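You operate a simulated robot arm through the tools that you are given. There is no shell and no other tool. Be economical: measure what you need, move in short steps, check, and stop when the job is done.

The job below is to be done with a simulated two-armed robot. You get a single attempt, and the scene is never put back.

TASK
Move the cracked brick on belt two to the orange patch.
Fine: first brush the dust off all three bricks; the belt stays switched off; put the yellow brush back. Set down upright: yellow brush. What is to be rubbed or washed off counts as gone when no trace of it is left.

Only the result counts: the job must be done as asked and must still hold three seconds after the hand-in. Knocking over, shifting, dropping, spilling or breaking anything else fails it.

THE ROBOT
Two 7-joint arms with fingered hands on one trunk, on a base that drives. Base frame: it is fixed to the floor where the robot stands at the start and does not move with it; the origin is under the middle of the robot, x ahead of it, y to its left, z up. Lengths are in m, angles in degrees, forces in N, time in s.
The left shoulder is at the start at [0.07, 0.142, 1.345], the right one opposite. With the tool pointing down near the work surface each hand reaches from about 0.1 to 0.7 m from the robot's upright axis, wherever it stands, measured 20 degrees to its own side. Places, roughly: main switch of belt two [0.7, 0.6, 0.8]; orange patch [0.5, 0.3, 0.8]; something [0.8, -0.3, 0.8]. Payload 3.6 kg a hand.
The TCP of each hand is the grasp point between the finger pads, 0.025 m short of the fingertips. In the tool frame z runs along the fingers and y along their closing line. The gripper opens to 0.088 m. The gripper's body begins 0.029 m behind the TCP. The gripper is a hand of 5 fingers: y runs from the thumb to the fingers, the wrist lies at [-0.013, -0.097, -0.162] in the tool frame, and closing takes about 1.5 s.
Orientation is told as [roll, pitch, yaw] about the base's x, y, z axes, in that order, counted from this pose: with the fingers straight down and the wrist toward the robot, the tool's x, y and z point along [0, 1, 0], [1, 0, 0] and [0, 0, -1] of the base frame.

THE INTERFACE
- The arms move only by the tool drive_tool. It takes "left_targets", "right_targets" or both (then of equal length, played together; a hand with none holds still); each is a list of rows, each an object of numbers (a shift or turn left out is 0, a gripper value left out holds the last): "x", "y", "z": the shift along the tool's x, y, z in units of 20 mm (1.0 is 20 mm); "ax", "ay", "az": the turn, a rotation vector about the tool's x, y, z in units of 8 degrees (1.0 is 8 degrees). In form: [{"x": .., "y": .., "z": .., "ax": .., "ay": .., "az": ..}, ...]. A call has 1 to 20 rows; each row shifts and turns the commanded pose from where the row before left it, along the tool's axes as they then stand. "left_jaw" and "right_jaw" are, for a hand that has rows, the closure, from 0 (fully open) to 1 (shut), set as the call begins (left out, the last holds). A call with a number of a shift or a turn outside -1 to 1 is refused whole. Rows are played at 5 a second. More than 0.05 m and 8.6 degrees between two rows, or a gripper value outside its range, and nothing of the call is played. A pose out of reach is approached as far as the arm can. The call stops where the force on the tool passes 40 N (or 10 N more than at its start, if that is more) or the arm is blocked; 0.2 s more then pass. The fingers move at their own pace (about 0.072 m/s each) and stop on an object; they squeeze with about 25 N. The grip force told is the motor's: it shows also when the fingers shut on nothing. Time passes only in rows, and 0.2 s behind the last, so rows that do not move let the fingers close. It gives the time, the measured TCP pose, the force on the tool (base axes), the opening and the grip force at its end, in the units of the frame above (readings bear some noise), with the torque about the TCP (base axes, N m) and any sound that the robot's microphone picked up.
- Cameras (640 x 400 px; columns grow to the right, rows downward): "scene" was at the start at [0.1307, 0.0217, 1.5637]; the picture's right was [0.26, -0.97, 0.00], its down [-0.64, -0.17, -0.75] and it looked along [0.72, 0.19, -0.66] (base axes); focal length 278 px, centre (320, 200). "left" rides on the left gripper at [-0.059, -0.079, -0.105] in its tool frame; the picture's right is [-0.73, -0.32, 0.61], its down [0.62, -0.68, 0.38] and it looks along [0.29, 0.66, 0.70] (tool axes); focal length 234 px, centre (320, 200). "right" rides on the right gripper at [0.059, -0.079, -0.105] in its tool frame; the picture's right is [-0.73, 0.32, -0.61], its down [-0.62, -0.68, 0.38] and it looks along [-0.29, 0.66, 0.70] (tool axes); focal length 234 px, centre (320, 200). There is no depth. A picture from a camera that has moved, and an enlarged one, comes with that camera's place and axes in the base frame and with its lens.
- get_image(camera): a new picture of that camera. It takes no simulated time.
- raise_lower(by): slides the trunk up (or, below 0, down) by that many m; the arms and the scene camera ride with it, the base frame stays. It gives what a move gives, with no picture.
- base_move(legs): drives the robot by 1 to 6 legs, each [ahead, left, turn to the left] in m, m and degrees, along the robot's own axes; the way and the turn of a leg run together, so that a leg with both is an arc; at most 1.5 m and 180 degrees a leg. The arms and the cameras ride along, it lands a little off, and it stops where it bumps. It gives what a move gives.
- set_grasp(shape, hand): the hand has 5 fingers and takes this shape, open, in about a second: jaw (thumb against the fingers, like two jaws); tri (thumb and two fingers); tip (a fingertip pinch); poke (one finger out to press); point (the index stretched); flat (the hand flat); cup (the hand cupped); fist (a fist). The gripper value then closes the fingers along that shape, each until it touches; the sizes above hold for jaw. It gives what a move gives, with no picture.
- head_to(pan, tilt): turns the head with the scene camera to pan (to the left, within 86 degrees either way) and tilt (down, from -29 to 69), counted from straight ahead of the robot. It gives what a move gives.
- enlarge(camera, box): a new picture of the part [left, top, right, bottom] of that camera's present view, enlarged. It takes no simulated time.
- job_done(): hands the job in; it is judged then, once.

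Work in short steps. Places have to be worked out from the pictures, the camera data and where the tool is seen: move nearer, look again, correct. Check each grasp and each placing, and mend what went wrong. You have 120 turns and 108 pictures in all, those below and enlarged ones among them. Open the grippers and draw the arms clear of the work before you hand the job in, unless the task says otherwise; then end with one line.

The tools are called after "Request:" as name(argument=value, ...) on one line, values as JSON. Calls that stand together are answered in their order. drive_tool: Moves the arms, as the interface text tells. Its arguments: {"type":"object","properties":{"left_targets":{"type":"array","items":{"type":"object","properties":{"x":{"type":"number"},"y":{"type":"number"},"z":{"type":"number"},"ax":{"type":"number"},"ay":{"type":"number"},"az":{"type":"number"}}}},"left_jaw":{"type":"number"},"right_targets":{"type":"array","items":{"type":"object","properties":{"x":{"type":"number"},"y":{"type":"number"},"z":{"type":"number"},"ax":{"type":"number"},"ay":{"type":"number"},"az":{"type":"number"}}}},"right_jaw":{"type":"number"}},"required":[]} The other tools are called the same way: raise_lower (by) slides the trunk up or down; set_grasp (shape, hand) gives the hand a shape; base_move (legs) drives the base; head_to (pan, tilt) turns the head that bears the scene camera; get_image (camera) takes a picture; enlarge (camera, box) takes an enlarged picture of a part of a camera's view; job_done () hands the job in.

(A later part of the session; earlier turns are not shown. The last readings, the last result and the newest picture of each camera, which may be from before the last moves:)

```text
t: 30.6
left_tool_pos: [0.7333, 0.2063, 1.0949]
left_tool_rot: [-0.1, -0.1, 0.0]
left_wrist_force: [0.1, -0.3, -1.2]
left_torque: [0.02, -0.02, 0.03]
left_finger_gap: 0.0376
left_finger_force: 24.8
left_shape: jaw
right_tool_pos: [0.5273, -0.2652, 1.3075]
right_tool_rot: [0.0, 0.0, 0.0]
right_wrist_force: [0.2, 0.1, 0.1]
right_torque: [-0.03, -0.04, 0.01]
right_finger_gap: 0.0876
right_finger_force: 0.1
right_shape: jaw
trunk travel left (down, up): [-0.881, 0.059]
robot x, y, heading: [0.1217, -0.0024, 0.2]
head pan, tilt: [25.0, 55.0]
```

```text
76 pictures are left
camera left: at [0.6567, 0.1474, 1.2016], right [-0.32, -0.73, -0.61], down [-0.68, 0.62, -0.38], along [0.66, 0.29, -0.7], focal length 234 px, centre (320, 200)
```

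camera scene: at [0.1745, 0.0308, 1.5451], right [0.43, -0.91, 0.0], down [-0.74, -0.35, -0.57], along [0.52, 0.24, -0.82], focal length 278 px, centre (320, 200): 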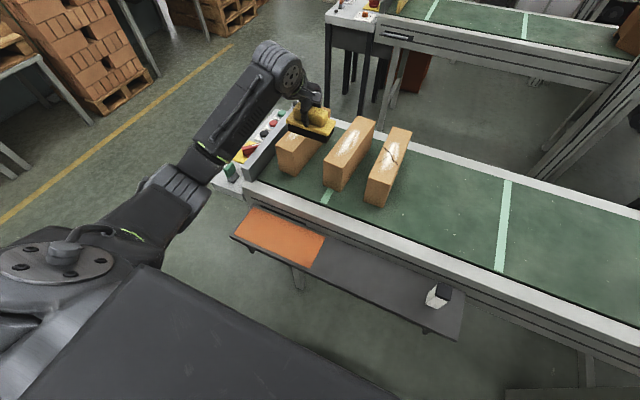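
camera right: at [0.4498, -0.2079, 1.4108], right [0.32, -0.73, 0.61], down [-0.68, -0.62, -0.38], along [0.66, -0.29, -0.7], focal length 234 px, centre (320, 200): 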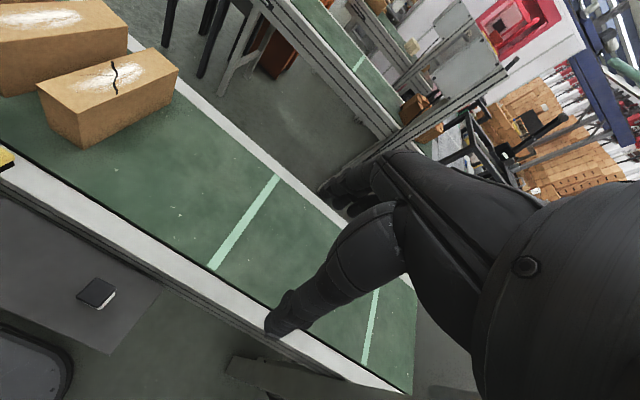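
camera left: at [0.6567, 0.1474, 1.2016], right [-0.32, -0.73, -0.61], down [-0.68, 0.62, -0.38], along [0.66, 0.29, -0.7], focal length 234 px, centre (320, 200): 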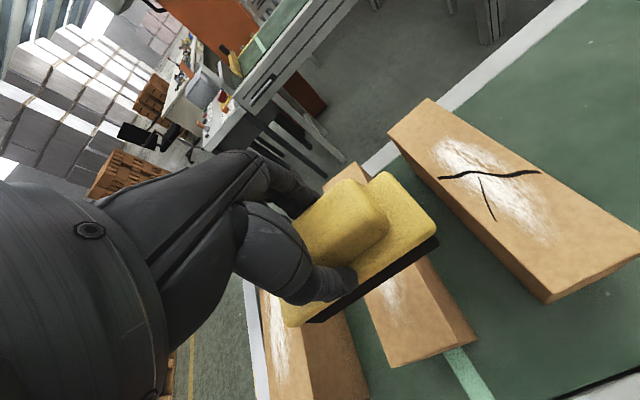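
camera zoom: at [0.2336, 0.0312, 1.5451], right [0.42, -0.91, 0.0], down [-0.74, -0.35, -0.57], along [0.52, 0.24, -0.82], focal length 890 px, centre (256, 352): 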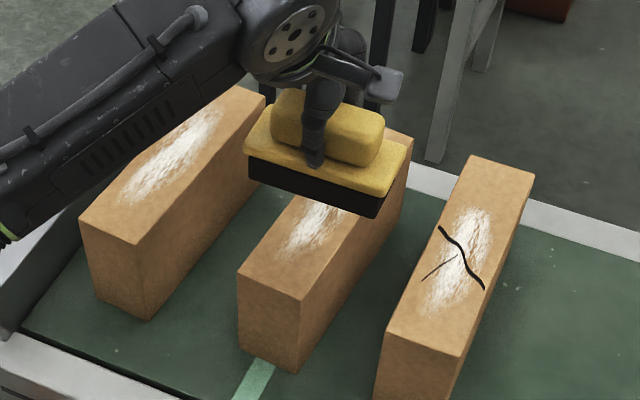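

The brush sits over brick 2 and is level, with contact expected at TCP z≈1.03. I'll go down to 1.047 and then in small steps, watching the force.

Request:
drive_tool(left_targets=[{"z": 0.6}, {"z": 0.6}, {"z": 0.6}, {"z": 0.5}])

Request:
enlarge(camera="scene", box=[240, 90, 440, 215])

```text
t: 31.6
left_tool_pos: [0.7338, 0.2062, 1.0498]
left_tool_rot: [-0.2, 0.0, 0.0]
left_wrist_force: [-0.2, -0.2, -1.5]
left_torque: [0.0, -0.03, 0.01]
left_finger_gap: 0.0376
left_finger_force: 24.9
left_shape: jaw
right_tool_pos: [0.5278, -0.2634, 1.3068]
right_tool_rot: [0.0, 0.0, 0.1]
right_wrist_force: [0.0, -0.5, 0.1]
right_torque: [0.0, -0.01, -0.01]
right_finger_gap: 0.0879
right_finger_force: 0.0
right_shape: jaw
trunk travel left (down, up): [-0.881, 0.059]
robot x, y, heading: [0.1191, -0.0019, -0.2]
head pan, tilt: [25.0, 55.0]
```

```text
3.20 times, centred on (340, 152) of scene
camera zoom: at [0.2325, 0.0307, 1.5453], right [0.42, -0.91, 0.0], down [-0.74, -0.35, -0.57], along [0.52, 0.24, -0.82], focal length 890 px, centre (256, 352)
```

zoom: 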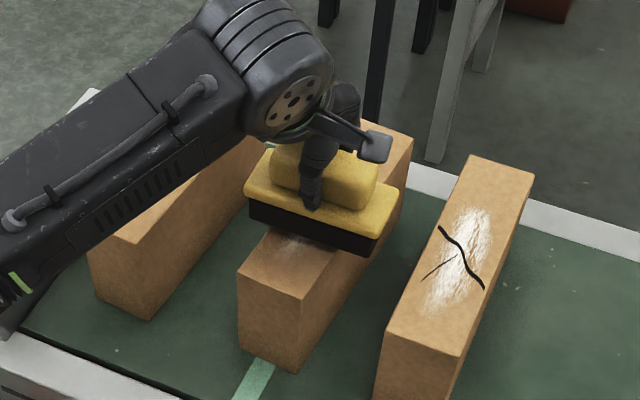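

Still a small gap and no contact force. I'll continue in 4 mm steps.

Request:
drive_tool(left_targets=[{"z": 0.2}, {"z": 0.2}, {"z": 0.2}, {"z": 0}])

Request:
drive_tool(left_targets=[{"z": 0.12}, {"z": 0}])

```text
t: 32.5
left_tool_pos: [0.734, 0.206, 1.0382]
left_tool_rot: [-0.1, 0.0, -0.1]
left_wrist_force: [-1.0, -0.1, -2.3]
left_torque: [-0.02, 0.01, -0.01]
left_finger_gap: 0.0374
left_finger_force: 25.1
left_shape: jaw
right_tool_pos: [0.5281, -0.2644, 1.3069]
right_tool_rot: [0.0, 0.0, 0.1]
right_wrist_force: [-0.8, -0.8, 1.1]
right_torque: [0.01, 0.01, 0.02]
right_finger_gap: 0.0877
right_finger_force: 0.0
right_shape: jaw
trunk travel left (down, up): [-0.881, 0.059]
robot x, y, heading: [0.1162, -0.0009, 0.2]
head pan, tilt: [25.0, 55.0]
```

```text
t: 33.1
left_tool_pos: [0.7352, 0.2072, 1.0367]
left_tool_rot: [-0.1, 0.1, 0.0]
left_wrist_force: [-0.6, 0.1, -0.9]
left_torque: [0.01, 0.02, 0.03]
left_finger_gap: 0.0377
left_finger_force: 24.7
left_shape: jaw
right_tool_pos: [0.5258, -0.2655, 1.3066]
right_tool_rot: [0.0, 0.0, 0.2]
right_wrist_force: [-0.6, 0.1, 0.8]
right_torque: [0.01, 0.0, 0.01]
right_finger_gap: 0.0875
right_finger_force: 0.1
right_shape: jaw
trunk travel left (down, up): [-0.881, 0.059]
robot x, y, heading: [0.1165, -0.0001, 0.2]
head pan, tilt: [25.0, 55.0]
```

No contact yet at 1.037, so I keep stepping down.

Request:
drive_tool(left_targets=[{"z": 0.15}, {"z": 0.15}, {"z": 0}])

Request:
drive_tool(left_targets=[{"z": 0.12}, {"z": 0}])

Request:
enlarge(camera="scene", box=[280, 110, 420, 200])

```text
t: 34.0
left_tool_pos: [0.7354, 0.206, 1.03]
left_tool_rot: [-0.1, 0.0, -0.1]
left_wrist_force: [-0.8, 0.2, -1.7]
left_torque: [-0.01, 0.03, 0.02]
left_finger_gap: 0.0377
left_finger_force: 25.3
left_shape: jaw
right_tool_pos: [0.526, -0.265, 1.3084]
right_tool_rot: [0.0, 0.0, 0.0]
right_wrist_force: [-0.4, -0.5, 0.4]
right_torque: [0.01, -0.02, 0.0]
right_finger_gap: 0.0875
right_finger_force: 0.0
right_shape: jaw
trunk travel left (down, up): [-0.881, 0.059]
robot x, y, heading: [0.1175, -0.0019, 0.3]
head pan, tilt: [25.0, 55.0]
```

```text
t: 34.5
left_tool_pos: [0.7344, 0.2065, 1.0278]
left_tool_rot: [-0.1, 0.0, 0.0]
left_wrist_force: [0.9, 1.3, 3.3]
left_torque: [-0.04, 0.05, 0.0]
left_finger_gap: 0.0375
left_finger_force: 24.8
left_shape: jaw
right_tool_pos: [0.5255, -0.2646, 1.3069]
right_tool_rot: [0.1, 0.0, 0.1]
right_wrist_force: [-0.1, 0.0, 0.1]
right_torque: [0.02, 0.01, -0.01]
right_finger_gap: 0.0879
right_finger_force: 0.1
right_shape: jaw
trunk travel left (down, up): [-0.881, 0.059]
robot x, y, heading: [0.1155, 0.0015, -0.0]
head pan, tilt: [25.0, 55.0]
```

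```text
4.44 times, centred on (350, 155) of scene
camera zoom: at [0.2321, 0.0308, 1.5454], right [0.42, -0.91, 0.0], down [-0.74, -0.35, -0.57], along [0.52, 0.24, -0.82], focal length 1236 px, centre (187, 400)
```

zoom: 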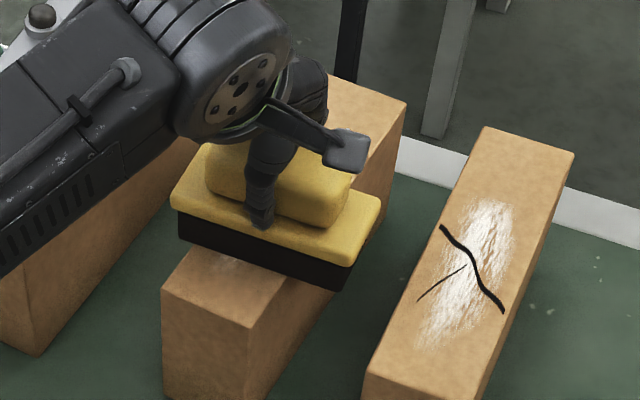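

Contact at TCP z≈1.028 with about 5 N. I'll sweep outward along the brick to x≈0.85.

Request:
drive_tool(left_targets=[{"y": 0.5}, {"y": 0.5}, {"y": 0.5}, {"y": 0.5}, {"y": 0.5}, {"y": 0.5}, {"y": 0.5}, {"y": 0.5}, {"y": 0.5}, {"y": 0.5}, {"y": 0.5}])

Request:
enlarge(camera="scene", box=[240, 90, 440, 215])

```text
t: 37.0
left_tool_pos: [0.8427, 0.2051, 1.0282]
left_tool_rot: [-0.1, 0.0, -0.1]
left_wrist_force: [-0.9, 0.0, 2.1]
left_torque: [0.0, 0.14, -0.02]
left_finger_gap: 0.0371
left_finger_force: 25.2
left_shape: jaw
right_tool_pos: [0.5266, -0.2659, 1.3065]
right_tool_rot: [0.0, -0.1, 0.1]
right_wrist_force: [-0.3, 0.1, 1.0]
right_torque: [-0.02, 0.02, 0.01]
right_finger_gap: 0.0876
right_finger_force: 0.0
right_shape: jaw
trunk travel left (down, up): [-0.881, 0.059]
robot x, y, heading: [0.1171, -0.0017, 0.3]
head pan, tilt: [25.0, 55.0]
```

```text
3.20 times, centred on (340, 152) of scene
camera zoom: at [0.2315, 0.03, 1.5454], right [0.42, -0.91, 0.0], down [-0.74, -0.35, -0.57], along [0.52, 0.24, -0.82], focal length 890 px, centre (256, 352)
```

zoom: 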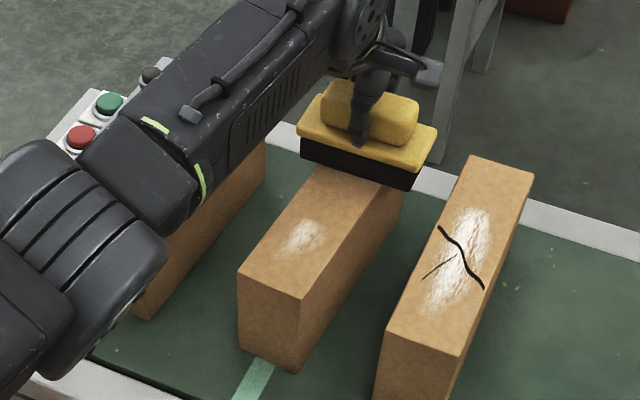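

One pass clears what it covers. I'll sweep back to x≈0.68.

Request:
drive_tool(left_targets=[{"y": -0.5}, {"y": -0.5}, {"y": -0.5}, {"y": -0.5}, {"y": -0.5}, {"y": -0.5}, {"y": -0.5}, {"y": -0.5}, {"y": -0.5}, {"y": -0.5}, {"y": -0.5}, {"y": -0.5}, {"y": -0.5}, {"y": -0.5}, {"y": -0.5}, {"y": -0.5}])

Request:
enlarge(camera="scene", box=[240, 90, 440, 215])

```text
t: 40.4
left_tool_pos: [0.6841, 0.2048, 1.0281]
left_tool_rot: [0.0, -0.1, 0.0]
left_wrist_force: [4.6, -0.5, 9.8]
left_torque: [-0.01, -0.09, -0.02]
left_finger_gap: 0.0371
left_finger_force: 25.0
left_shape: jaw
right_tool_pos: [0.5247, -0.2653, 1.3068]
right_tool_rot: [0.1, 0.0, 0.1]
right_wrist_force: [-0.1, -0.1, -1.2]
right_torque: [-0.01, -0.02, -0.01]
right_finger_gap: 0.0877
right_finger_force: 0.1
right_shape: jaw
trunk travel left (down, up): [-0.881, 0.059]
robot x, y, heading: [0.1194, 0.0028, -0.1]
head pan, tilt: [25.0, 55.0]
```

```text
3.20 times, centred on (340, 152) of scene
camera zoom: at [0.2312, 0.0301, 1.5454], right [0.42, -0.91, 0.0], down [-0.74, -0.35, -0.57], along [0.52, 0.24, -0.82], focal length 890 px, centre (256, 352)
```

zoom: 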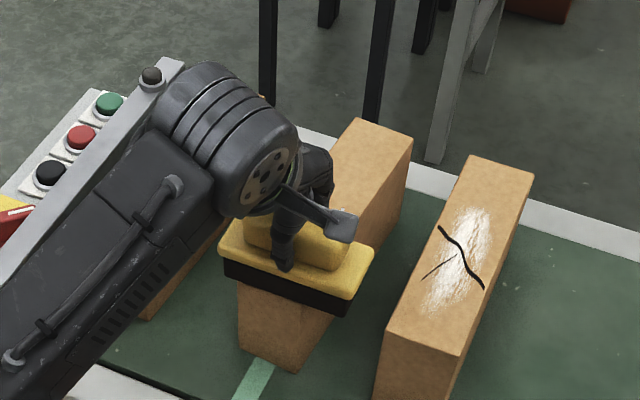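

Brick 2's visible part looks clean. I'll lift, move over to the cracked brick at x≈0.69, y≈0.078, and check brick 2 fully.

Request:
drive_tool(left_targets=[{"z": -1}, {"z": -0.5}, {"x": -0.8}, {"x": -0.8}, {"x": -0.8}, {"x": -0.8}, {"x": -0.8}, {"x": -0.8}, {"x": -0.8}, {"x": -0.75}])

Request:
enlarge(camera="scene", box=[240, 90, 440, 215])

Request:
get_image(camera="left")

```text
t: 42.5
left_tool_pos: [0.6848, 0.0785, 1.0569]
left_tool_rot: [0.0, -0.1, 0.0]
left_wrist_force: [0.4, 0.1, -1.5]
left_torque: [-0.05, 0.01, -0.01]
left_finger_gap: 0.037
left_finger_force: 25.2
left_shape: jaw
right_tool_pos: [0.5268, -0.2666, 1.3063]
right_tool_rot: [0.1, 0.1, 0.1]
right_wrist_force: [-0.2, 0.0, -0.1]
right_torque: [0.03, -0.02, -0.01]
right_finger_gap: 0.0875
right_finger_force: 0.1
right_shape: jaw
trunk travel left (down, up): [-0.881, 0.059]
robot x, y, heading: [0.1195, -0.0011, -0.0]
head pan, tilt: [25.0, 55.0]
```

```text
3.20 times, centred on (340, 152) of scene
camera zoom: at [0.2329, 0.03, 1.5452], right [0.42, -0.91, 0.0], down [-0.74, -0.35, -0.57], along [0.52, 0.24, -0.82], focal length 890 px, centre (256, 352)
```

zoom: 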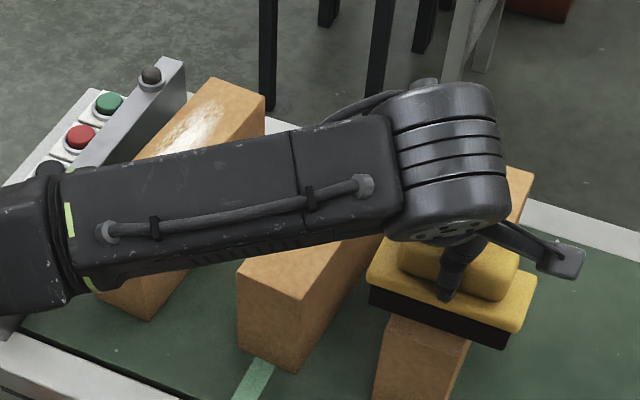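

```text
70 pictures are left
camera left: at [0.6061, 0.0194, 1.1632], right [-0.32, -0.73, -0.61], down [-0.68, 0.62, -0.38], along [0.66, 0.29, -0.7], focal length 234 px, centre (320, 200)
```

left: 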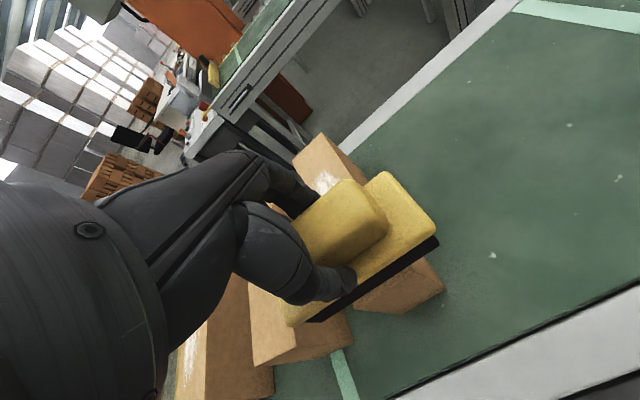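

Brush is over the near end of the cracked brick. I lower to contact at about 1.028.

Request:
drive_tool(left_targets=[{"z": 0.6}, {"z": 0.5}, {"z": 0.15}, {"z": 0.15}, {"z": 0}])

```text
t: 43.8
left_tool_pos: [0.6858, 0.0795, 1.0301]
left_tool_rot: [-0.1, 0.0, 0.1]
left_wrist_force: [0.7, -0.3, -2.1]
left_torque: [-0.01, -0.03, -0.01]
left_finger_gap: 0.0373
left_finger_force: 24.9
left_shape: jaw
right_tool_pos: [0.5261, -0.2648, 1.3067]
right_tool_rot: [0.0, 0.0, 0.1]
right_wrist_force: [-0.5, 0.1, 0.1]
right_torque: [0.0, -0.01, -0.02]
right_finger_gap: 0.0878
right_finger_force: 0.1
right_shape: jaw
trunk travel left (down, up): [-0.881, 0.059]
robot x, y, heading: [0.1179, -0.0013, 0.1]
head pan, tilt: [25.0, 55.0]
```

A touch lower for contact.

Request:
drive_tool(left_targets=[{"z": 0.15}, {"z": 0}])

```text
t: 44.4
left_tool_pos: [0.6836, 0.0801, 1.0282]
left_tool_rot: [-0.2, -0.1, -0.1]
left_wrist_force: [1.4, 0.9, 6.7]
left_torque: [-0.01, 0.11, -0.01]
left_finger_gap: 0.037
left_finger_force: 25.2
left_shape: jaw
right_tool_pos: [0.5255, -0.2657, 1.3071]
right_tool_rot: [0.1, -0.2, 0.1]
right_wrist_force: [0.3, -0.7, 0.1]
right_torque: [-0.02, 0.02, 0.0]
right_finger_gap: 0.0875
right_finger_force: 0.2
right_shape: jaw
trunk travel left (down, up): [-0.881, 0.059]
robot x, y, heading: [0.1152, 0.0017, 0.1]
head pan, tilt: [25.0, 55.0]
```

Contact at about 8 N. I'll sweep forward to x≈0.85.

Request:
drive_tool(left_targets=[{"y": 0.5}, {"y": 0.5}, {"y": 0.5}, {"y": 0.5}, {"y": 0.5}, {"y": 0.5}, {"y": 0.5}, {"y": 0.5}, {"y": 0.5}, {"y": 0.5}, {"y": 0.5}, {"y": 0.5}, {"y": 0.5}, {"y": 0.5}, {"y": 0.5}, {"y": 0.5}, {"y": 0.5}])

Request:
enlarge(camera="scene", box=[240, 90, 440, 215])

```text
t: 48.0
left_tool_pos: [0.8518, 0.0782, 1.0275]
left_tool_rot: [0.0, -0.1, -0.1]
left_wrist_force: [-2.4, 1.5, 4.5]
left_torque: [-0.02, 0.28, 0.0]
left_finger_gap: 0.0368
left_finger_force: 24.9
left_shape: jaw
right_tool_pos: [0.5268, -0.2657, 1.3069]
right_tool_rot: [0.1, -0.1, 0.1]
right_wrist_force: [0.4, 0.1, -0.4]
right_torque: [0.02, 0.02, -0.02]
right_finger_gap: 0.0876
right_finger_force: 0.0
right_shape: jaw
trunk travel left (down, up): [-0.881, 0.059]
robot x, y, heading: [0.1182, -0.0033, -0.0]
head pan, tilt: [25.0, 55.0]
```

```text
3.20 times, centred on (340, 152) of scene
camera zoom: at [0.231, 0.0296, 1.5454], right [0.42, -0.91, 0.0], down [-0.74, -0.35, -0.57], along [0.52, 0.24, -0.82], focal length 890 px, centre (256, 352)
```

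zoom: 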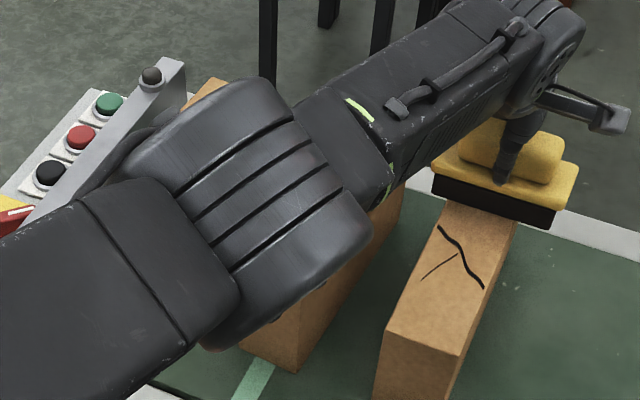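

The cracked brick looks clean. I'll lift, pull back to x≈0.69 and move left to brick 1 (y≈0.357).

Request:
drive_tool(left_targets=[{"z": -1}, {"z": -1}, {"y": -1}, {"y": -1}, {"y": -1}, {"y": -1}, {"y": -1}, {"y": -1}, {"y": -1}, {"y": -1}])

Request:
drive_tool(left_targets=[{"x": 1}, {"x": 1}, {"x": 1}, {"x": 1}, {"x": 1}, {"x": 1}, {"x": 1}, {"x": 1}, {"x": 1}, {"x": 1}, {"x": 1}, {"x": 1}, {"x": 1}, {"x": 1}])

Request:
get_image(camera="scene")

Request:
get_image(camera="left")

```text
t: 50.1
left_tool_pos: [0.6937, 0.0788, 1.0678]
left_tool_rot: [-0.2, 0.1, 0.0]
left_wrist_force: [0.1, 0.8, -1.8]
left_torque: [0.01, -0.01, -0.01]
left_finger_gap: 0.0368
left_finger_force: 25.3
left_shape: jaw
right_tool_pos: [0.5261, -0.264, 1.3079]
right_tool_rot: [0.0, 0.0, 0.2]
right_wrist_force: [-0.1, 0.0, 1.0]
right_torque: [0.01, 0.01, 0.01]
right_finger_gap: 0.0877
right_finger_force: 0.0
right_shape: jaw
trunk travel left (down, up): [-0.881, 0.059]
robot x, y, heading: [0.1161, -0.002, 0.1]
head pan, tilt: [25.0, 55.0]
```

```text
t: 53.1
left_tool_pos: [0.6948, 0.3588, 1.0653]
left_tool_rot: [-0.2, -0.1, 0.0]
left_wrist_force: [0.3, -0.2, -1.2]
left_torque: [0.01, 0.01, 0.07]
left_finger_gap: 0.0365
left_finger_force: 25.1
left_shape: jaw
right_tool_pos: [0.5278, -0.2654, 1.307]
right_tool_rot: [0.0, 0.0, 0.1]
right_wrist_force: [-0.1, 0.0, 0.7]
right_torque: [0.02, 0.01, 0.01]
right_finger_gap: 0.0875
right_finger_force: 0.0
right_shape: jaw
trunk travel left (down, up): [-0.881, 0.059]
robot x, y, heading: [0.1182, 0.001, 0.4]
head pan, tilt: [25.0, 55.0]
```

```text
68 pictures are left
camera scene: at [0.2324, 0.0316, 1.5452], right [0.42, -0.91, 0.0], down [-0.74, -0.35, -0.57], along [0.52, 0.24, -0.82], focal length 278 px, centre (320, 200)
```

scene: 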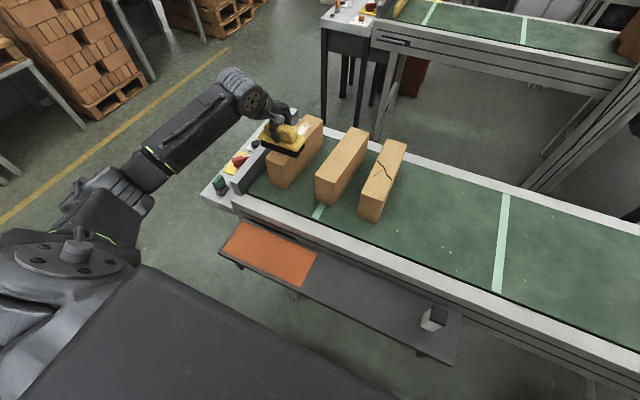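

```text
67 pictures are left
camera left: at [0.6163, 0.3005, 1.1716], right [-0.32, -0.73, -0.61], down [-0.68, 0.62, -0.39], along [0.66, 0.29, -0.7], focal length 234 px, centre (320, 200)
```

left: 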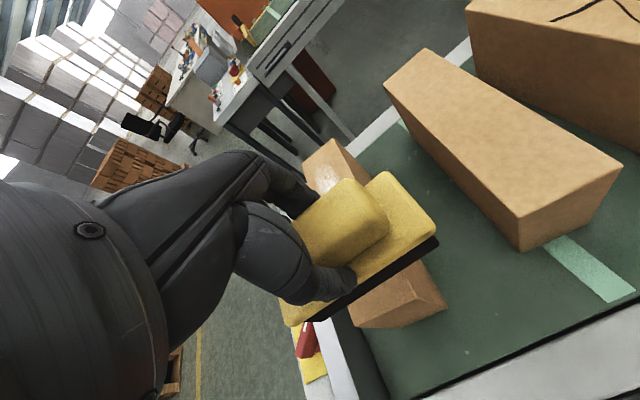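

Bricks 2 and 3 look clean, and the brush is aligned over brick 1. Lowering to contact.

Request:
drive_tool(left_targets=[{"z": 0.7}, {"z": 0.7}, {"z": 0.2}, {"z": 0.15}, {"z": 0}])

Request:
drive_tool(left_targets=[{"z": 0.12}, {"z": 0}])

```text
t: 54.4
left_tool_pos: [0.6954, 0.3603, 1.0315]
left_tool_rot: [-0.1, 0.0, 0.0]
left_wrist_force: [0.1, -0.6, -2.4]
left_torque: [-0.01, 0.01, 0.01]
left_finger_gap: 0.0365
left_finger_force: 25.1
left_shape: jaw
right_tool_pos: [0.5266, -0.2643, 1.3068]
right_tool_rot: [0.0, 0.0, 0.1]
right_wrist_force: [-1.3, -0.1, -0.4]
right_torque: [0.01, 0.01, -0.02]
right_finger_gap: 0.0877
right_finger_force: 0.1
right_shape: jaw
trunk travel left (down, up): [-0.881, 0.059]
robot x, y, heading: [0.1171, -0.0006, 0.2]
head pan, tilt: [25.0, 55.0]
```

```text
t: 55.0
left_tool_pos: [0.6954, 0.3596, 1.0283]
left_tool_rot: [-0.1, -0.1, 0.0]
left_wrist_force: [-0.3, -0.5, -1.0]
left_torque: [0.01, -0.04, -0.03]
left_finger_gap: 0.0367
left_finger_force: 24.7
left_shape: jaw
right_tool_pos: [0.5258, -0.2639, 1.3073]
right_tool_rot: [0.0, 0.1, 0.0]
right_wrist_force: [0.1, 0.1, -0.1]
right_torque: [0.01, 0.01, 0.02]
right_finger_gap: 0.0878
right_finger_force: 0.0
right_shape: jaw
trunk travel left (down, up): [-0.881, 0.059]
robot x, y, heading: [0.1182, -0.0034, 0.1]
head pan, tilt: [25.0, 55.0]
```

Nearly there; one more small step.

Request:
drive_tool(left_targets=[{"z": 0.12}, {"z": 0}])

```text
t: 55.5
left_tool_pos: [0.6946, 0.3597, 1.0278]
left_tool_rot: [-0.1, -0.2, 0.0]
left_wrist_force: [2.8, 1.6, 8.1]
left_torque: [0.0, 0.08, -0.01]
left_finger_gap: 0.0368
left_finger_force: 25.0
left_shape: jaw
right_tool_pos: [0.5251, -0.2662, 1.3076]
right_tool_rot: [0.0, -0.1, 0.1]
right_wrist_force: [-0.5, -0.5, 0.2]
right_torque: [0.01, 0.01, 0.01]
right_finger_gap: 0.0877
right_finger_force: 0.0
right_shape: jaw
trunk travel left (down, up): [-0.881, 0.059]
robot x, y, heading: [0.1126, 0.0016, 0.1]
head pan, tilt: [25.0, 55.0]
```

Contact. Sweep forward over brick 1.

Request:
drive_tool(left_targets=[{"y": -0.5}, {"y": 0.5}, {"y": 0.5}, {"y": 0.5}, {"y": 0.5}, {"y": 0.5}, {"y": 0.5}, {"y": 0.5}, {"y": 0.5}, {"y": 0.5}, {"y": 0.5}, {"y": 0.5}, {"y": 0.5}, {"y": 0.5}, {"y": 0.5}, {"y": 0.5}, {"y": 0.5}, {"y": 0.5}])

Request:
enlarge(camera="scene", box=[200, 80, 440, 230])

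```text
t: 59.4
left_tool_pos: [0.84, 0.3533, 1.0285]
left_tool_rot: [-0.1, -0.2, 0.0]
left_wrist_force: [-1.2, 3.5, 10.1]
left_torque: [0.06, 0.34, -0.09]
left_finger_gap: 0.0357
left_finger_force: 25.0
left_shape: jaw
left hand out of reach, approached as far as the arm can: row 17, 18
right_tool_pos: [0.5233, -0.2658, 1.3062]
right_tool_rot: [0.0, -0.1, 0.1]
right_wrist_force: [0.1, 0.7, -0.1]
right_torque: [-0.01, 0.04, -0.02]
right_finger_gap: 0.0875
right_finger_force: 0.2
right_shape: jaw
trunk travel left (down, up): [-0.881, 0.059]
robot x, y, heading: [0.116, -0.0003, 0.1]
head pan, tilt: [25.0, 55.0]
```

```text
2.67 times, centred on (320, 155) of scene
camera zoom: at [0.2296, 0.0308, 1.5456], right [0.42, -0.91, 0.0], down [-0.74, -0.35, -0.57], along [0.52, 0.24, -0.82], focal length 741 px, centre (320, 320)
```

zoom: 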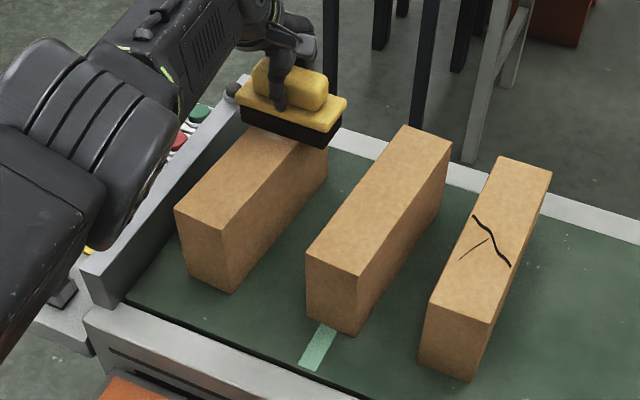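

There may be a faint trace right under the brush edge. I'll sweep back, lift and inspect.

Request:
drive_tool(left_targets=[{"y": -0.5}, {"y": -0.5}, {"y": -0.5}, {"y": -0.5}, {"y": -0.5}, {"y": -0.5}, {"y": -0.5}, {"y": -0.5}, {"y": -0.5}, {"y": -0.5}, {"y": -0.5}, {"y": -0.5}, {"y": -0.5}, {"y": -0.5}, {"z": -1}, {"z": -1}, {"y": -1}, {"y": -1}])

Request:
enlarge(camera="scene", box=[200, 80, 440, 230])

Request:
get_image(camera="left")

```text
t: 63.1
left_tool_pos: [0.6612, 0.3528, 1.0661]
left_tool_rot: [-0.1, 0.0, 0.0]
left_wrist_force: [-0.6, -1.3, -1.0]
left_torque: [0.01, -0.03, 0.02]
left_finger_gap: 0.036
left_finger_force: 25.4
left_shape: jaw
right_tool_pos: [0.5256, -0.2639, 1.3062]
right_tool_rot: [0.0, -0.2, 0.1]
right_wrist_force: [-0.4, 0.9, 0.2]
right_torque: [-0.01, 0.02, 0.0]
right_finger_gap: 0.0875
right_finger_force: 0.1
right_shape: jaw
trunk travel left (down, up): [-0.881, 0.059]
robot x, y, heading: [0.1177, -0.0004, 0.2]
head pan, tilt: [25.0, 55.0]
```

```text
2.67 times, centred on (320, 155) of scene
camera zoom: at [0.2315, 0.0319, 1.5453], right [0.42, -0.91, 0.0], down [-0.74, -0.35, -0.57], along [0.52, 0.24, -0.82], focal length 741 px, centre (320, 320)
```

zoom: 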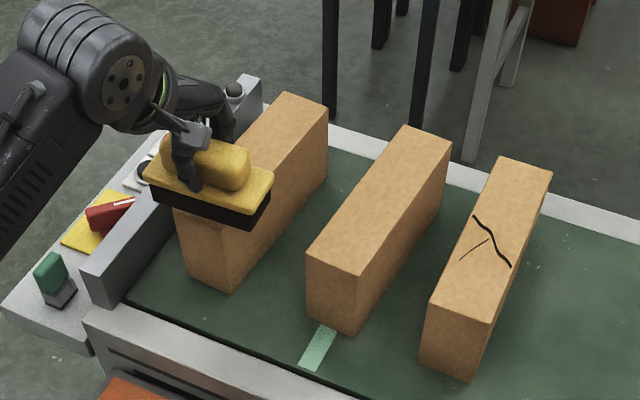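

```text
64 pictures are left
camera left: at [0.5826, 0.2942, 1.1714], right [-0.32, -0.73, -0.61], down [-0.68, 0.62, -0.38], along [0.66, 0.29, -0.7], focal length 234 px, centre (320, 200)
```

left: 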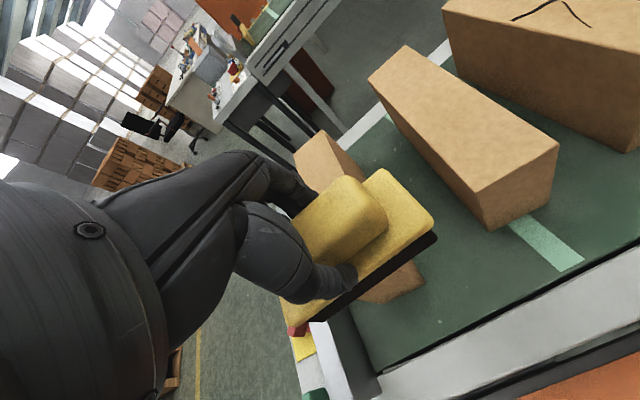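

All the visible parts are clean. I'll back the base off 0.14 m so the hand leaves the bricks, keeping the good arm posture, and inspect all three.

Request:
base_move(legs=[[-0.14, 0, 0]])

Request:
enlarge(camera="scene", box=[230, 50, 430, 175])

Request:
get_image(camera="scene")

```text
t: 64.5
left_tool_pos: [0.525, 0.3517, 1.0653]
left_tool_rot: [-0.1, 0.2, -0.1]
left_wrist_force: [0.7, 0.1, -1.9]
left_torque: [0.01, 0.01, 0.0]
left_finger_gap: 0.0362
left_finger_force: 25.0
left_shape: jaw
right_tool_pos: [0.3893, -0.2643, 1.3061]
right_tool_rot: [0.0, 0.1, 0.1]
right_wrist_force: [-0.1, -1.2, 1.0]
right_torque: [0.02, 0.02, -0.01]
right_finger_gap: 0.0879
right_finger_force: 0.0
right_shape: jaw
trunk travel left (down, up): [-0.881, 0.059]
robot x, y, heading: [-0.0217, 0.0017, 0.1]
head pan, tilt: [25.0, 55.0]
```

```text
3.20 times, centred on (330, 112) of scene
camera zoom: at [0.0954, 0.0308, 1.545], right [0.42, -0.91, 0.0], down [-0.74, -0.35, -0.57], along [0.52, 0.24, -0.82], focal length 890 px, centre (288, 480)
```

zoom: 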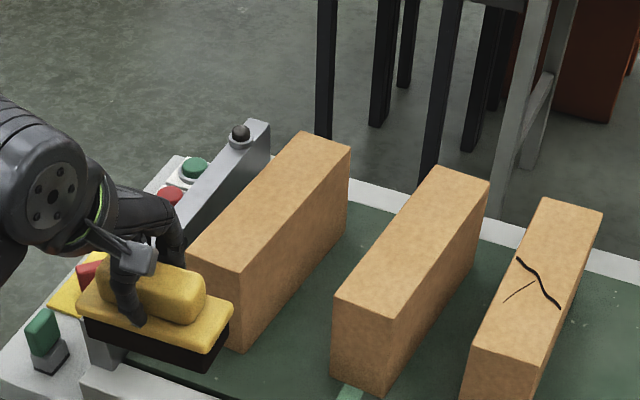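

```text
62 pictures are left
camera scene: at [0.0954, 0.0308, 1.545], right [0.42, -0.91, 0.0], down [-0.74, -0.35, -0.57], along [0.52, 0.24, -0.82], focal length 278 px, centre (320, 200)
```

scene: 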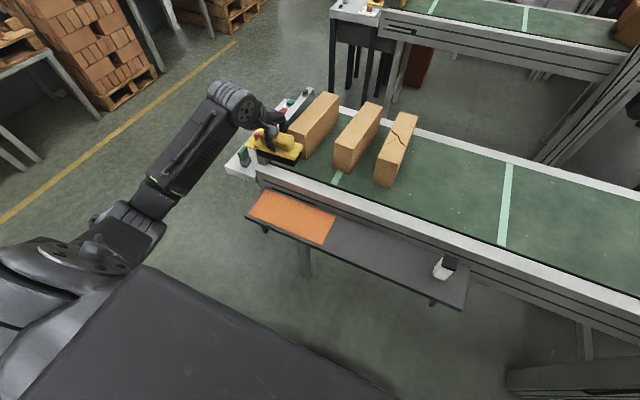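

All three bricks are dust-free. Next I move the brush back over its spot at (0.491, 0.0285), staying at this height.

Request:
drive_tool(left_targets=[{"x": -0.95, "y": -0.1}, {"x": -0.95, "y": -0.1}, {"x": -0.95, "y": -0.1}, {"x": -0.95, "y": -0.1}, {"x": -0.95, "y": -0.1}, {"x": -0.95, "y": -0.1}, {"x": -0.95, "y": -0.1}, {"x": -0.95, "y": -0.1}, {"x": -0.95, "y": -0.1}, {"x": -0.95, "y": -0.1}, {"x": -0.95, "y": -0.1}, {"x": -0.95, "y": -0.1}, {"x": -0.95, "y": -0.1}, {"x": -0.95, "y": -0.1}, {"x": -0.95, "y": -0.1}, {"x": -0.95, "y": -0.1}, {"x": -0.95, "y": -0.1}])

Request:
drive_tool(left_targets=[{"z": 1}, {"z": 1}, {"z": 1}, {"z": 1}, {"z": 1}, {"z": 1}, {"z": 1}, {"z": 1}])

Request:
get_image(camera="scene")

Request:
get_image(camera="left")

```text
t: 68.1
left_tool_pos: [0.4878, 0.0286, 1.0656]
left_tool_rot: [0.0, 0.1, 0.0]
left_wrist_force: [0.1, -1.1, -1.4]
left_torque: [-0.02, 0.01, -0.02]
left_finger_gap: 0.036
left_finger_force: 24.4
left_shape: jaw
right_tool_pos: [0.3872, -0.2656, 1.3062]
right_tool_rot: [0.1, 0.0, 0.1]
right_wrist_force: [0.1, -0.3, -0.2]
right_torque: [-0.03, 0.01, 0.0]
right_finger_gap: 0.0877
right_finger_force: 0.2
right_shape: jaw
trunk travel left (down, up): [-0.881, 0.059]
robot x, y, heading: [-0.0233, -0.0019, -0.0]
head pan, tilt: [25.0, 55.0]
```

```text
t: 69.9
left_tool_pos: [0.4894, 0.0291, 0.9053]
left_tool_rot: [-0.1, 0.0, 0.0]
left_wrist_force: [-1.5, 0.3, -1.2]
left_torque: [-0.01, -0.01, 0.03]
left_finger_gap: 0.036
left_finger_force: 24.8
left_shape: jaw
right_tool_pos: [0.3865, -0.2657, 1.3079]
right_tool_rot: [0.0, 0.1, 0.1]
right_wrist_force: [0.2, 0.4, 0.5]
right_torque: [0.0, 0.01, -0.02]
right_finger_gap: 0.0875
right_finger_force: 0.0
right_shape: jaw
trunk travel left (down, up): [-0.881, 0.059]
robot x, y, heading: [-0.0227, -0.0014, 0.3]
head pan, tilt: [25.0, 55.0]
```

```text
61 pictures are left
camera scene: at [0.0923, 0.0302, 1.5453], right [0.42, -0.91, 0.0], down [-0.74, -0.35, -0.57], along [0.52, 0.24, -0.82], focal length 278 px, centre (320, 200)
```

scene: 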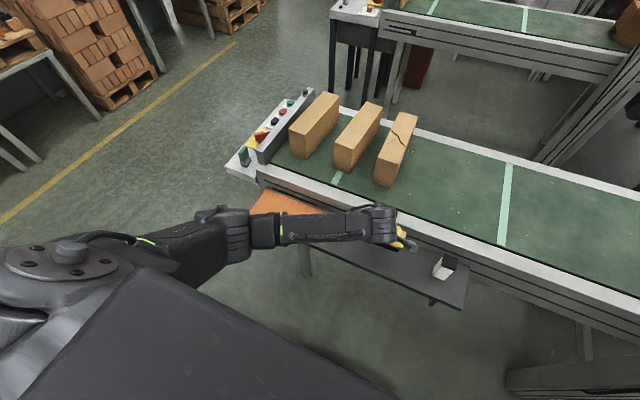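

```text
60 pictures are left
camera left: at [0.4093, -0.0302, 1.0113], right [-0.32, -0.73, -0.61], down [-0.68, 0.62, -0.38], along [0.66, 0.29, -0.7], focal length 234 px, centre (320, 200)
```

left: 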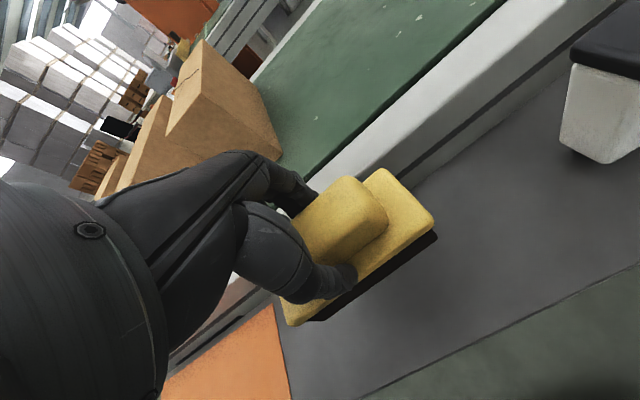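

The arm posture is good and the brush sits over its original spot. Lowering gently.

Request:
drive_tool(left_targets=[{"z": 0.8}, {"z": 0.8}, {"z": 0.5}, {"z": 0.15}, {"z": 0}])

Request:
drive_tool(left_targets=[{"z": 0.15}, {"z": 0}])

```text
t: 71.1
left_tool_pos: [0.4887, 0.0291, 0.8608]
left_tool_rot: [-0.1, -0.1, -0.1]
left_wrist_force: [1.5, -0.8, -0.8]
left_torque: [-0.02, 0.0, -0.02]
left_finger_gap: 0.0358
left_finger_force: 24.9
left_shape: jaw
right_tool_pos: [0.3869, -0.2655, 1.3069]
right_tool_rot: [0.0, 0.1, 0.1]
right_wrist_force: [-0.6, -0.7, -0.1]
right_torque: [-0.02, 0.0, 0.02]
right_finger_gap: 0.0876
right_finger_force: 0.1
right_shape: jaw
trunk travel left (down, up): [-0.881, 0.059]
robot x, y, heading: [-0.0222, 0.0005, -0.0]
head pan, tilt: [25.0, 55.0]
```

```text
t: 71.7
left_tool_pos: [0.4893, 0.0291, 0.8573]
left_tool_rot: [-0.1, 0.0, -0.1]
left_wrist_force: [-1.0, -1.1, -1.9]
left_torque: [-0.01, -0.03, -0.01]
left_finger_gap: 0.0358
left_finger_force: 25.1
left_shape: jaw
right_tool_pos: [0.3868, -0.2656, 1.3064]
right_tool_rot: [0.0, 0.0, 0.1]
right_wrist_force: [-0.1, 0.0, -0.4]
right_torque: [0.01, 0.0, 0.03]
right_finger_gap: 0.0877
right_finger_force: 0.1
right_shape: jaw
trunk travel left (down, up): [-0.881, 0.059]
robot x, y, heading: [-0.0214, -0.0027, 0.0]
head pan, tilt: [25.0, 55.0]
```

No contact yet at 0.857; smaller steps follow.

Request:
drive_tool(left_targets=[{"z": 0.12}, {"z": 0}])

Request:
drive_tool(left_targets=[{"z": 0.1}, {"z": 0}])

Request:
drive_tool(left_targets=[{"z": 0.1}, {"z": 0}])

```text
t: 72.3
left_tool_pos: [0.4882, 0.0282, 0.8565]
left_tool_rot: [-0.1, 0.0, 0.0]
left_wrist_force: [-0.2, 0.0, -1.1]
left_torque: [-0.02, -0.02, 0.05]
left_finger_gap: 0.0358
left_finger_force: 25.2
left_shape: jaw
right_tool_pos: [0.3858, -0.2654, 1.3069]
right_tool_rot: [-0.1, 0.0, 0.0]
right_wrist_force: [0.3, 0.4, 0.2]
right_torque: [0.0, 0.0, -0.01]
right_finger_gap: 0.0877
right_finger_force: 0.0
right_shape: jaw
trunk travel left (down, up): [-0.881, 0.059]
robot x, y, heading: [-0.0225, 0.0016, -0.0]
head pan, tilt: [25.0, 55.0]
```

```text
t: 72.9
left_tool_pos: [0.4881, 0.0283, 0.8553]
left_tool_rot: [-0.2, -0.2, -0.1]
left_wrist_force: [0.1, 0.2, 7.2]
left_torque: [0.05, 0.16, 0.02]
left_finger_gap: 0.0357
left_finger_force: 24.8
left_shape: jaw
right_tool_pos: [0.3857, -0.2651, 1.3078]
right_tool_rot: [0.0, -0.2, 0.0]
right_wrist_force: [-0.4, 0.3, 0.5]
right_torque: [0.01, 0.04, 0.03]
right_finger_gap: 0.0877
right_finger_force: 0.0
right_shape: jaw
trunk travel left (down, up): [-0.881, 0.059]
robot x, y, heading: [-0.022, 0.0026, 0.2]
head pan, tilt: [25.0, 55.0]
```

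```text
t: 73.5
left_tool_pos: [0.4868, 0.0288, 0.8544]
left_tool_rot: [-0.1, -0.4, -0.1]
left_wrist_force: [4.8, 1.9, 22.2]
left_torque: [0.05, 0.12, 0.03]
left_finger_gap: 0.0366
left_finger_force: 24.7
left_shape: jaw
right_tool_pos: [0.3851, -0.2658, 1.3084]
right_tool_rot: [0.0, -0.1, 0.1]
right_wrist_force: [0.0, -0.4, 0.5]
right_torque: [-0.06, 0.02, 0.0]
right_finger_gap: 0.0877
right_finger_force: 0.1
right_shape: jaw
trunk travel left (down, up): [-0.881, 0.059]
robot x, y, heading: [-0.0223, -0.0018, -0.1]
head pan, tilt: [25.0, 55.0]
```

The brush rests on the shelf (22 N). I'll ease off slightly and open to about 0.052.

Request:
drive_tool(left_targets=[{"z": -0.1}, {"z": 0}])

Request:
drive_tool(left_targets=[{"z": 0}, {"z": 0}, {"z": 0}, {"z": 0}], left_jaw=0.4)

Request:
drive_tool(left_targets=[{"z": -0.3}, {"z": -1}, {"z": -1}, {"z": -1}, {"z": -1}, {"z": -1}])

Request:
get_image(camera="left")

```text
t: 74.1
left_tool_pos: [0.4866, 0.0279, 0.8533]
left_tool_rot: [-0.1, 0.0, -0.1]
left_wrist_force: [4.9, -0.7, 12.7]
left_torque: [0.0, 0.04, 0.0]
left_finger_gap: 0.0368
left_finger_force: 24.7
left_shape: jaw
right_tool_pos: [0.3862, -0.2648, 1.306]
right_tool_rot: [0.0, -0.1, 0.2]
right_wrist_force: [-0.4, -1.0, 0.1]
right_torque: [-0.01, 0.0, 0.02]
right_finger_gap: 0.0874
right_finger_force: 0.0
right_shape: jaw
trunk travel left (down, up): [-0.881, 0.059]
robot x, y, heading: [-0.0192, 0.001, 0.2]
head pan, tilt: [25.0, 55.0]
```

```text
t: 75.1
left_tool_pos: [0.4866, 0.029, 0.8544]
left_tool_rot: [-0.1, 0.1, 0.0]
left_wrist_force: [-1.5, 0.3, 5.5]
left_torque: [-0.02, -0.16, -0.01]
left_finger_gap: 0.0516
left_finger_force: 0.1
left_shape: jaw
right_tool_pos: [0.3848, -0.2658, 1.3079]
right_tool_rot: [0.0, -0.1, 0.1]
right_wrist_force: [-0.1, -0.5, -0.6]
right_torque: [0.01, 0.02, 0.03]
right_finger_gap: 0.0879
right_finger_force: 0.0
right_shape: jaw
trunk travel left (down, up): [-0.881, 0.059]
robot x, y, heading: [-0.0293, -0.0, 0.1]
head pan, tilt: [25.0, 55.0]
```

```text
t: 76.5
left_tool_pos: [0.4881, 0.028, 0.9608]
left_tool_rot: [-0.1, 0.0, 0.0]
left_wrist_force: [0.5, 0.7, -0.1]
left_torque: [0.01, 0.0, -0.03]
left_finger_gap: 0.0528
left_finger_force: 0.1
left_shape: jaw
right_tool_pos: [0.3859, -0.2644, 1.307]
right_tool_rot: [0.0, 0.0, 0.1]
right_wrist_force: [-0.1, 0.9, -1.0]
right_torque: [-0.01, 0.02, -0.02]
right_finger_gap: 0.088
right_finger_force: 0.0
right_shape: jaw
trunk travel left (down, up): [-0.881, 0.059]
robot x, y, heading: [-0.0261, -0.0025, 0.4]
head pan, tilt: [25.0, 55.0]
```

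```text
59 pictures are left
camera left: at [0.4096, -0.0301, 1.066], right [-0.32, -0.73, -0.61], down [-0.68, 0.62, -0.38], along [0.66, 0.29, -0.7], focal length 234 px, centre (320, 200)
```

left: 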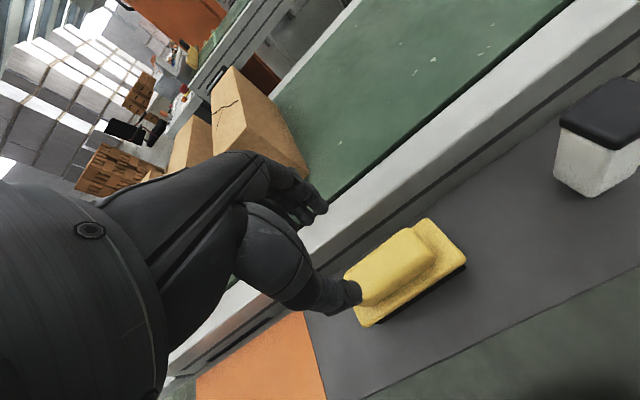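

The brush is back, upright at its original spot. Next I raise the hand fully open and yaw it −90° so it can straddle the cracked brick's width.

Request:
drive_tool(left_targets=[{"z": -1}, {"z": -1}, {"z": -1}, {"z": -1}, {"z": -1}, {"z": -1}, {"z": -1}, {"az": 0.9}, {"az": 0.9}, {"az": 0.9}, {"az": 0.9}, {"az": 0.9}, {"az": 0.9}], left_jaw=0)

Request:
drive_tool(left_targets=[{"az": 0.95}, {"az": 0.95}, {"az": 0.95}, {"az": 0.95}, {"az": 0.95}, {"az": 0.9}, {"az": 0.2}])

Request:
get_image(camera="scene")

```text
t: 77.4
left_tool_pos: [0.4896, 0.1136, 0.9911]
left_tool_rot: [11.3, 0.1, 1.9]
left_wrist_force: [-0.2, -0.4, 0.2]
left_torque: [-0.01, -0.03, 0.02]
left_finger_gap: 0.0875
left_finger_force: 0.1
left_shape: jaw
left hand out of reach, approached as far as the arm can: row 4
right_tool_pos: [0.3869, -0.2642, 1.3076]
right_tool_rot: [-0.1, 0.0, 0.1]
right_wrist_force: [0.3, -0.2, -0.4]
right_torque: [-0.02, -0.03, -0.02]
right_finger_gap: 0.0874
right_finger_force: 0.0
right_shape: jaw
trunk travel left (down, up): [-0.881, 0.059]
robot x, y, heading: [-0.021, 0.0018, 0.0]
head pan, tilt: [25.0, 55.0]
stopped in row 4 (left hand): the arm was blocked; the commanded pose is now the measured one
```

```text
t: 78.3
left_tool_pos: [0.4875, 0.1991, 0.9706]
left_tool_rot: [20.0, 10.4, -21.5]
left_wrist_force: [-0.4, 0.7, 1.3]
left_torque: [-0.02, -0.02, 0.03]
left_finger_gap: 0.0878
left_finger_force: 0.0
left_shape: jaw
left hand out of reach, approached as far as the arm can: row 4
right_tool_pos: [0.3875, -0.2643, 1.3059]
right_tool_rot: [0.0, 0.0, 0.1]
right_wrist_force: [0.3, 0.6, 0.4]
right_torque: [-0.04, -0.01, -0.03]
right_finger_gap: 0.0872
right_finger_force: 0.1
right_shape: jaw
trunk travel left (down, up): [-0.881, 0.059]
robot x, y, heading: [-0.0254, -0.0034, 0.2]
head pan, tilt: [25.0, 55.0]
stopped in row 4 (left hand): the arm was blocked; the commanded pose is now the measured one
```

```text
58 pictures are left
camera scene: at [0.0927, 0.0315, 1.5452], right [0.42, -0.91, 0.0], down [-0.74, -0.35, -0.57], along [0.52, 0.24, -0.82], focal length 278 px, centre (320, 200)
```

scene: 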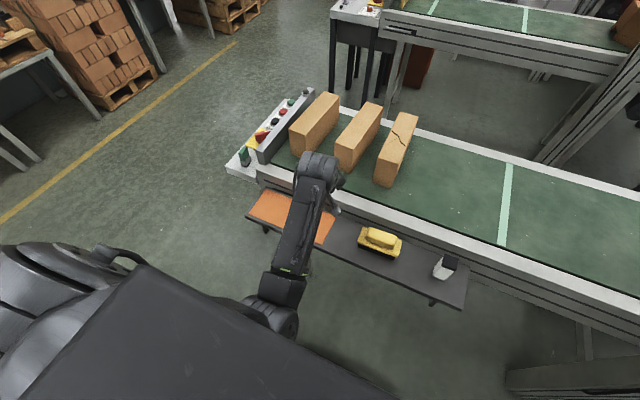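

The elbow dropped in again. I'll use the same recovery as before: back off the base, then extend the arm while levelling.

Request:
base_move(legs=[[-0.2, 0, 0]])

Request:
drive_tool(left_targets=[{"y": 1}, {"y": 1}, {"y": 1, "ay": -0.3}, {"y": 1, "ay": -0.3}, {"y": 1, "ay": -0.3}, {"y": 1, "ay": -0.3}, {"y": 1, "ay": -0.3}, {"y": 1, "ay": -0.3, "x": 0.5}, {"y": 1, "ay": -0.3, "x": 0.5}])

Request:
get_image(camera="scene")

```text
t: 80.0
left_tool_pos: [0.3037, 0.1966, 0.9719]
left_tool_rot: [20.1, 10.2, -21.7]
left_wrist_force: [0.2, -0.2, 0.9]
left_torque: [-0.01, 0.0, 0.01]
left_finger_gap: 0.0876
left_finger_force: 0.1
left_shape: jaw
right_tool_pos: [0.2, -0.268, 1.3069]
right_tool_rot: [0.1, -0.3, -0.1]
right_wrist_force: [-0.9, 0.6, 0.4]
right_torque: [0.01, -0.01, 0.0]
right_finger_gap: 0.0877
right_finger_force: 0.0
right_shape: jaw
trunk travel left (down, up): [-0.881, 0.059]
robot x, y, heading: [-0.1997, 0.0025, -0.1]
head pan, tilt: [25.0, 55.0]
stopped in leg 1: the robot was blocked; the commanded pose is now the measured one
```

```text
t: 82.0
left_tool_pos: [0.4802, 0.1482, 0.9386]
left_tool_rot: [3.2, 10.5, -21.7]
left_wrist_force: [-0.4, -0.2, 0.1]
left_torque: [-0.02, 0.02, 0.0]
left_finger_gap: 0.0877
left_finger_force: 0.1
left_shape: jaw
right_tool_pos: [0.206, -0.2671, 1.3069]
right_tool_rot: [-0.1, 0.0, -0.1]
right_wrist_force: [1.2, 0.1, 0.3]
right_torque: [0.03, -0.02, -0.01]
right_finger_gap: 0.0878
right_finger_force: 0.1
right_shape: jaw
trunk travel left (down, up): [-0.881, 0.059]
robot x, y, heading: [-0.2009, -0.0026, -0.2]
head pan, tilt: [25.0, 55.0]
```

```text
57 pictures are left
camera scene: at [-0.087, 0.0296, 1.545], right [0.42, -0.91, 0.0], down [-0.74, -0.35, -0.57], along [0.52, 0.24, -0.82], focal length 278 px, centre (320, 200)
```

scene: 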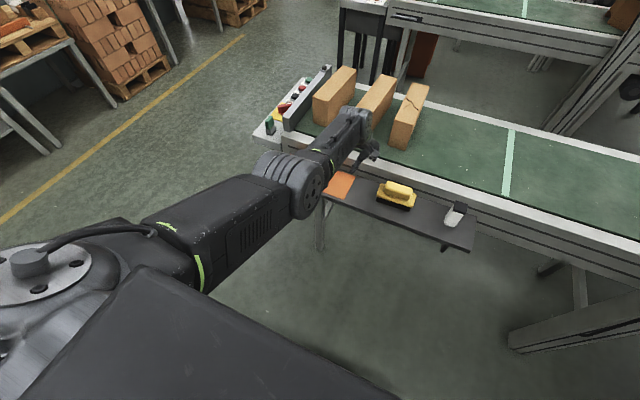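

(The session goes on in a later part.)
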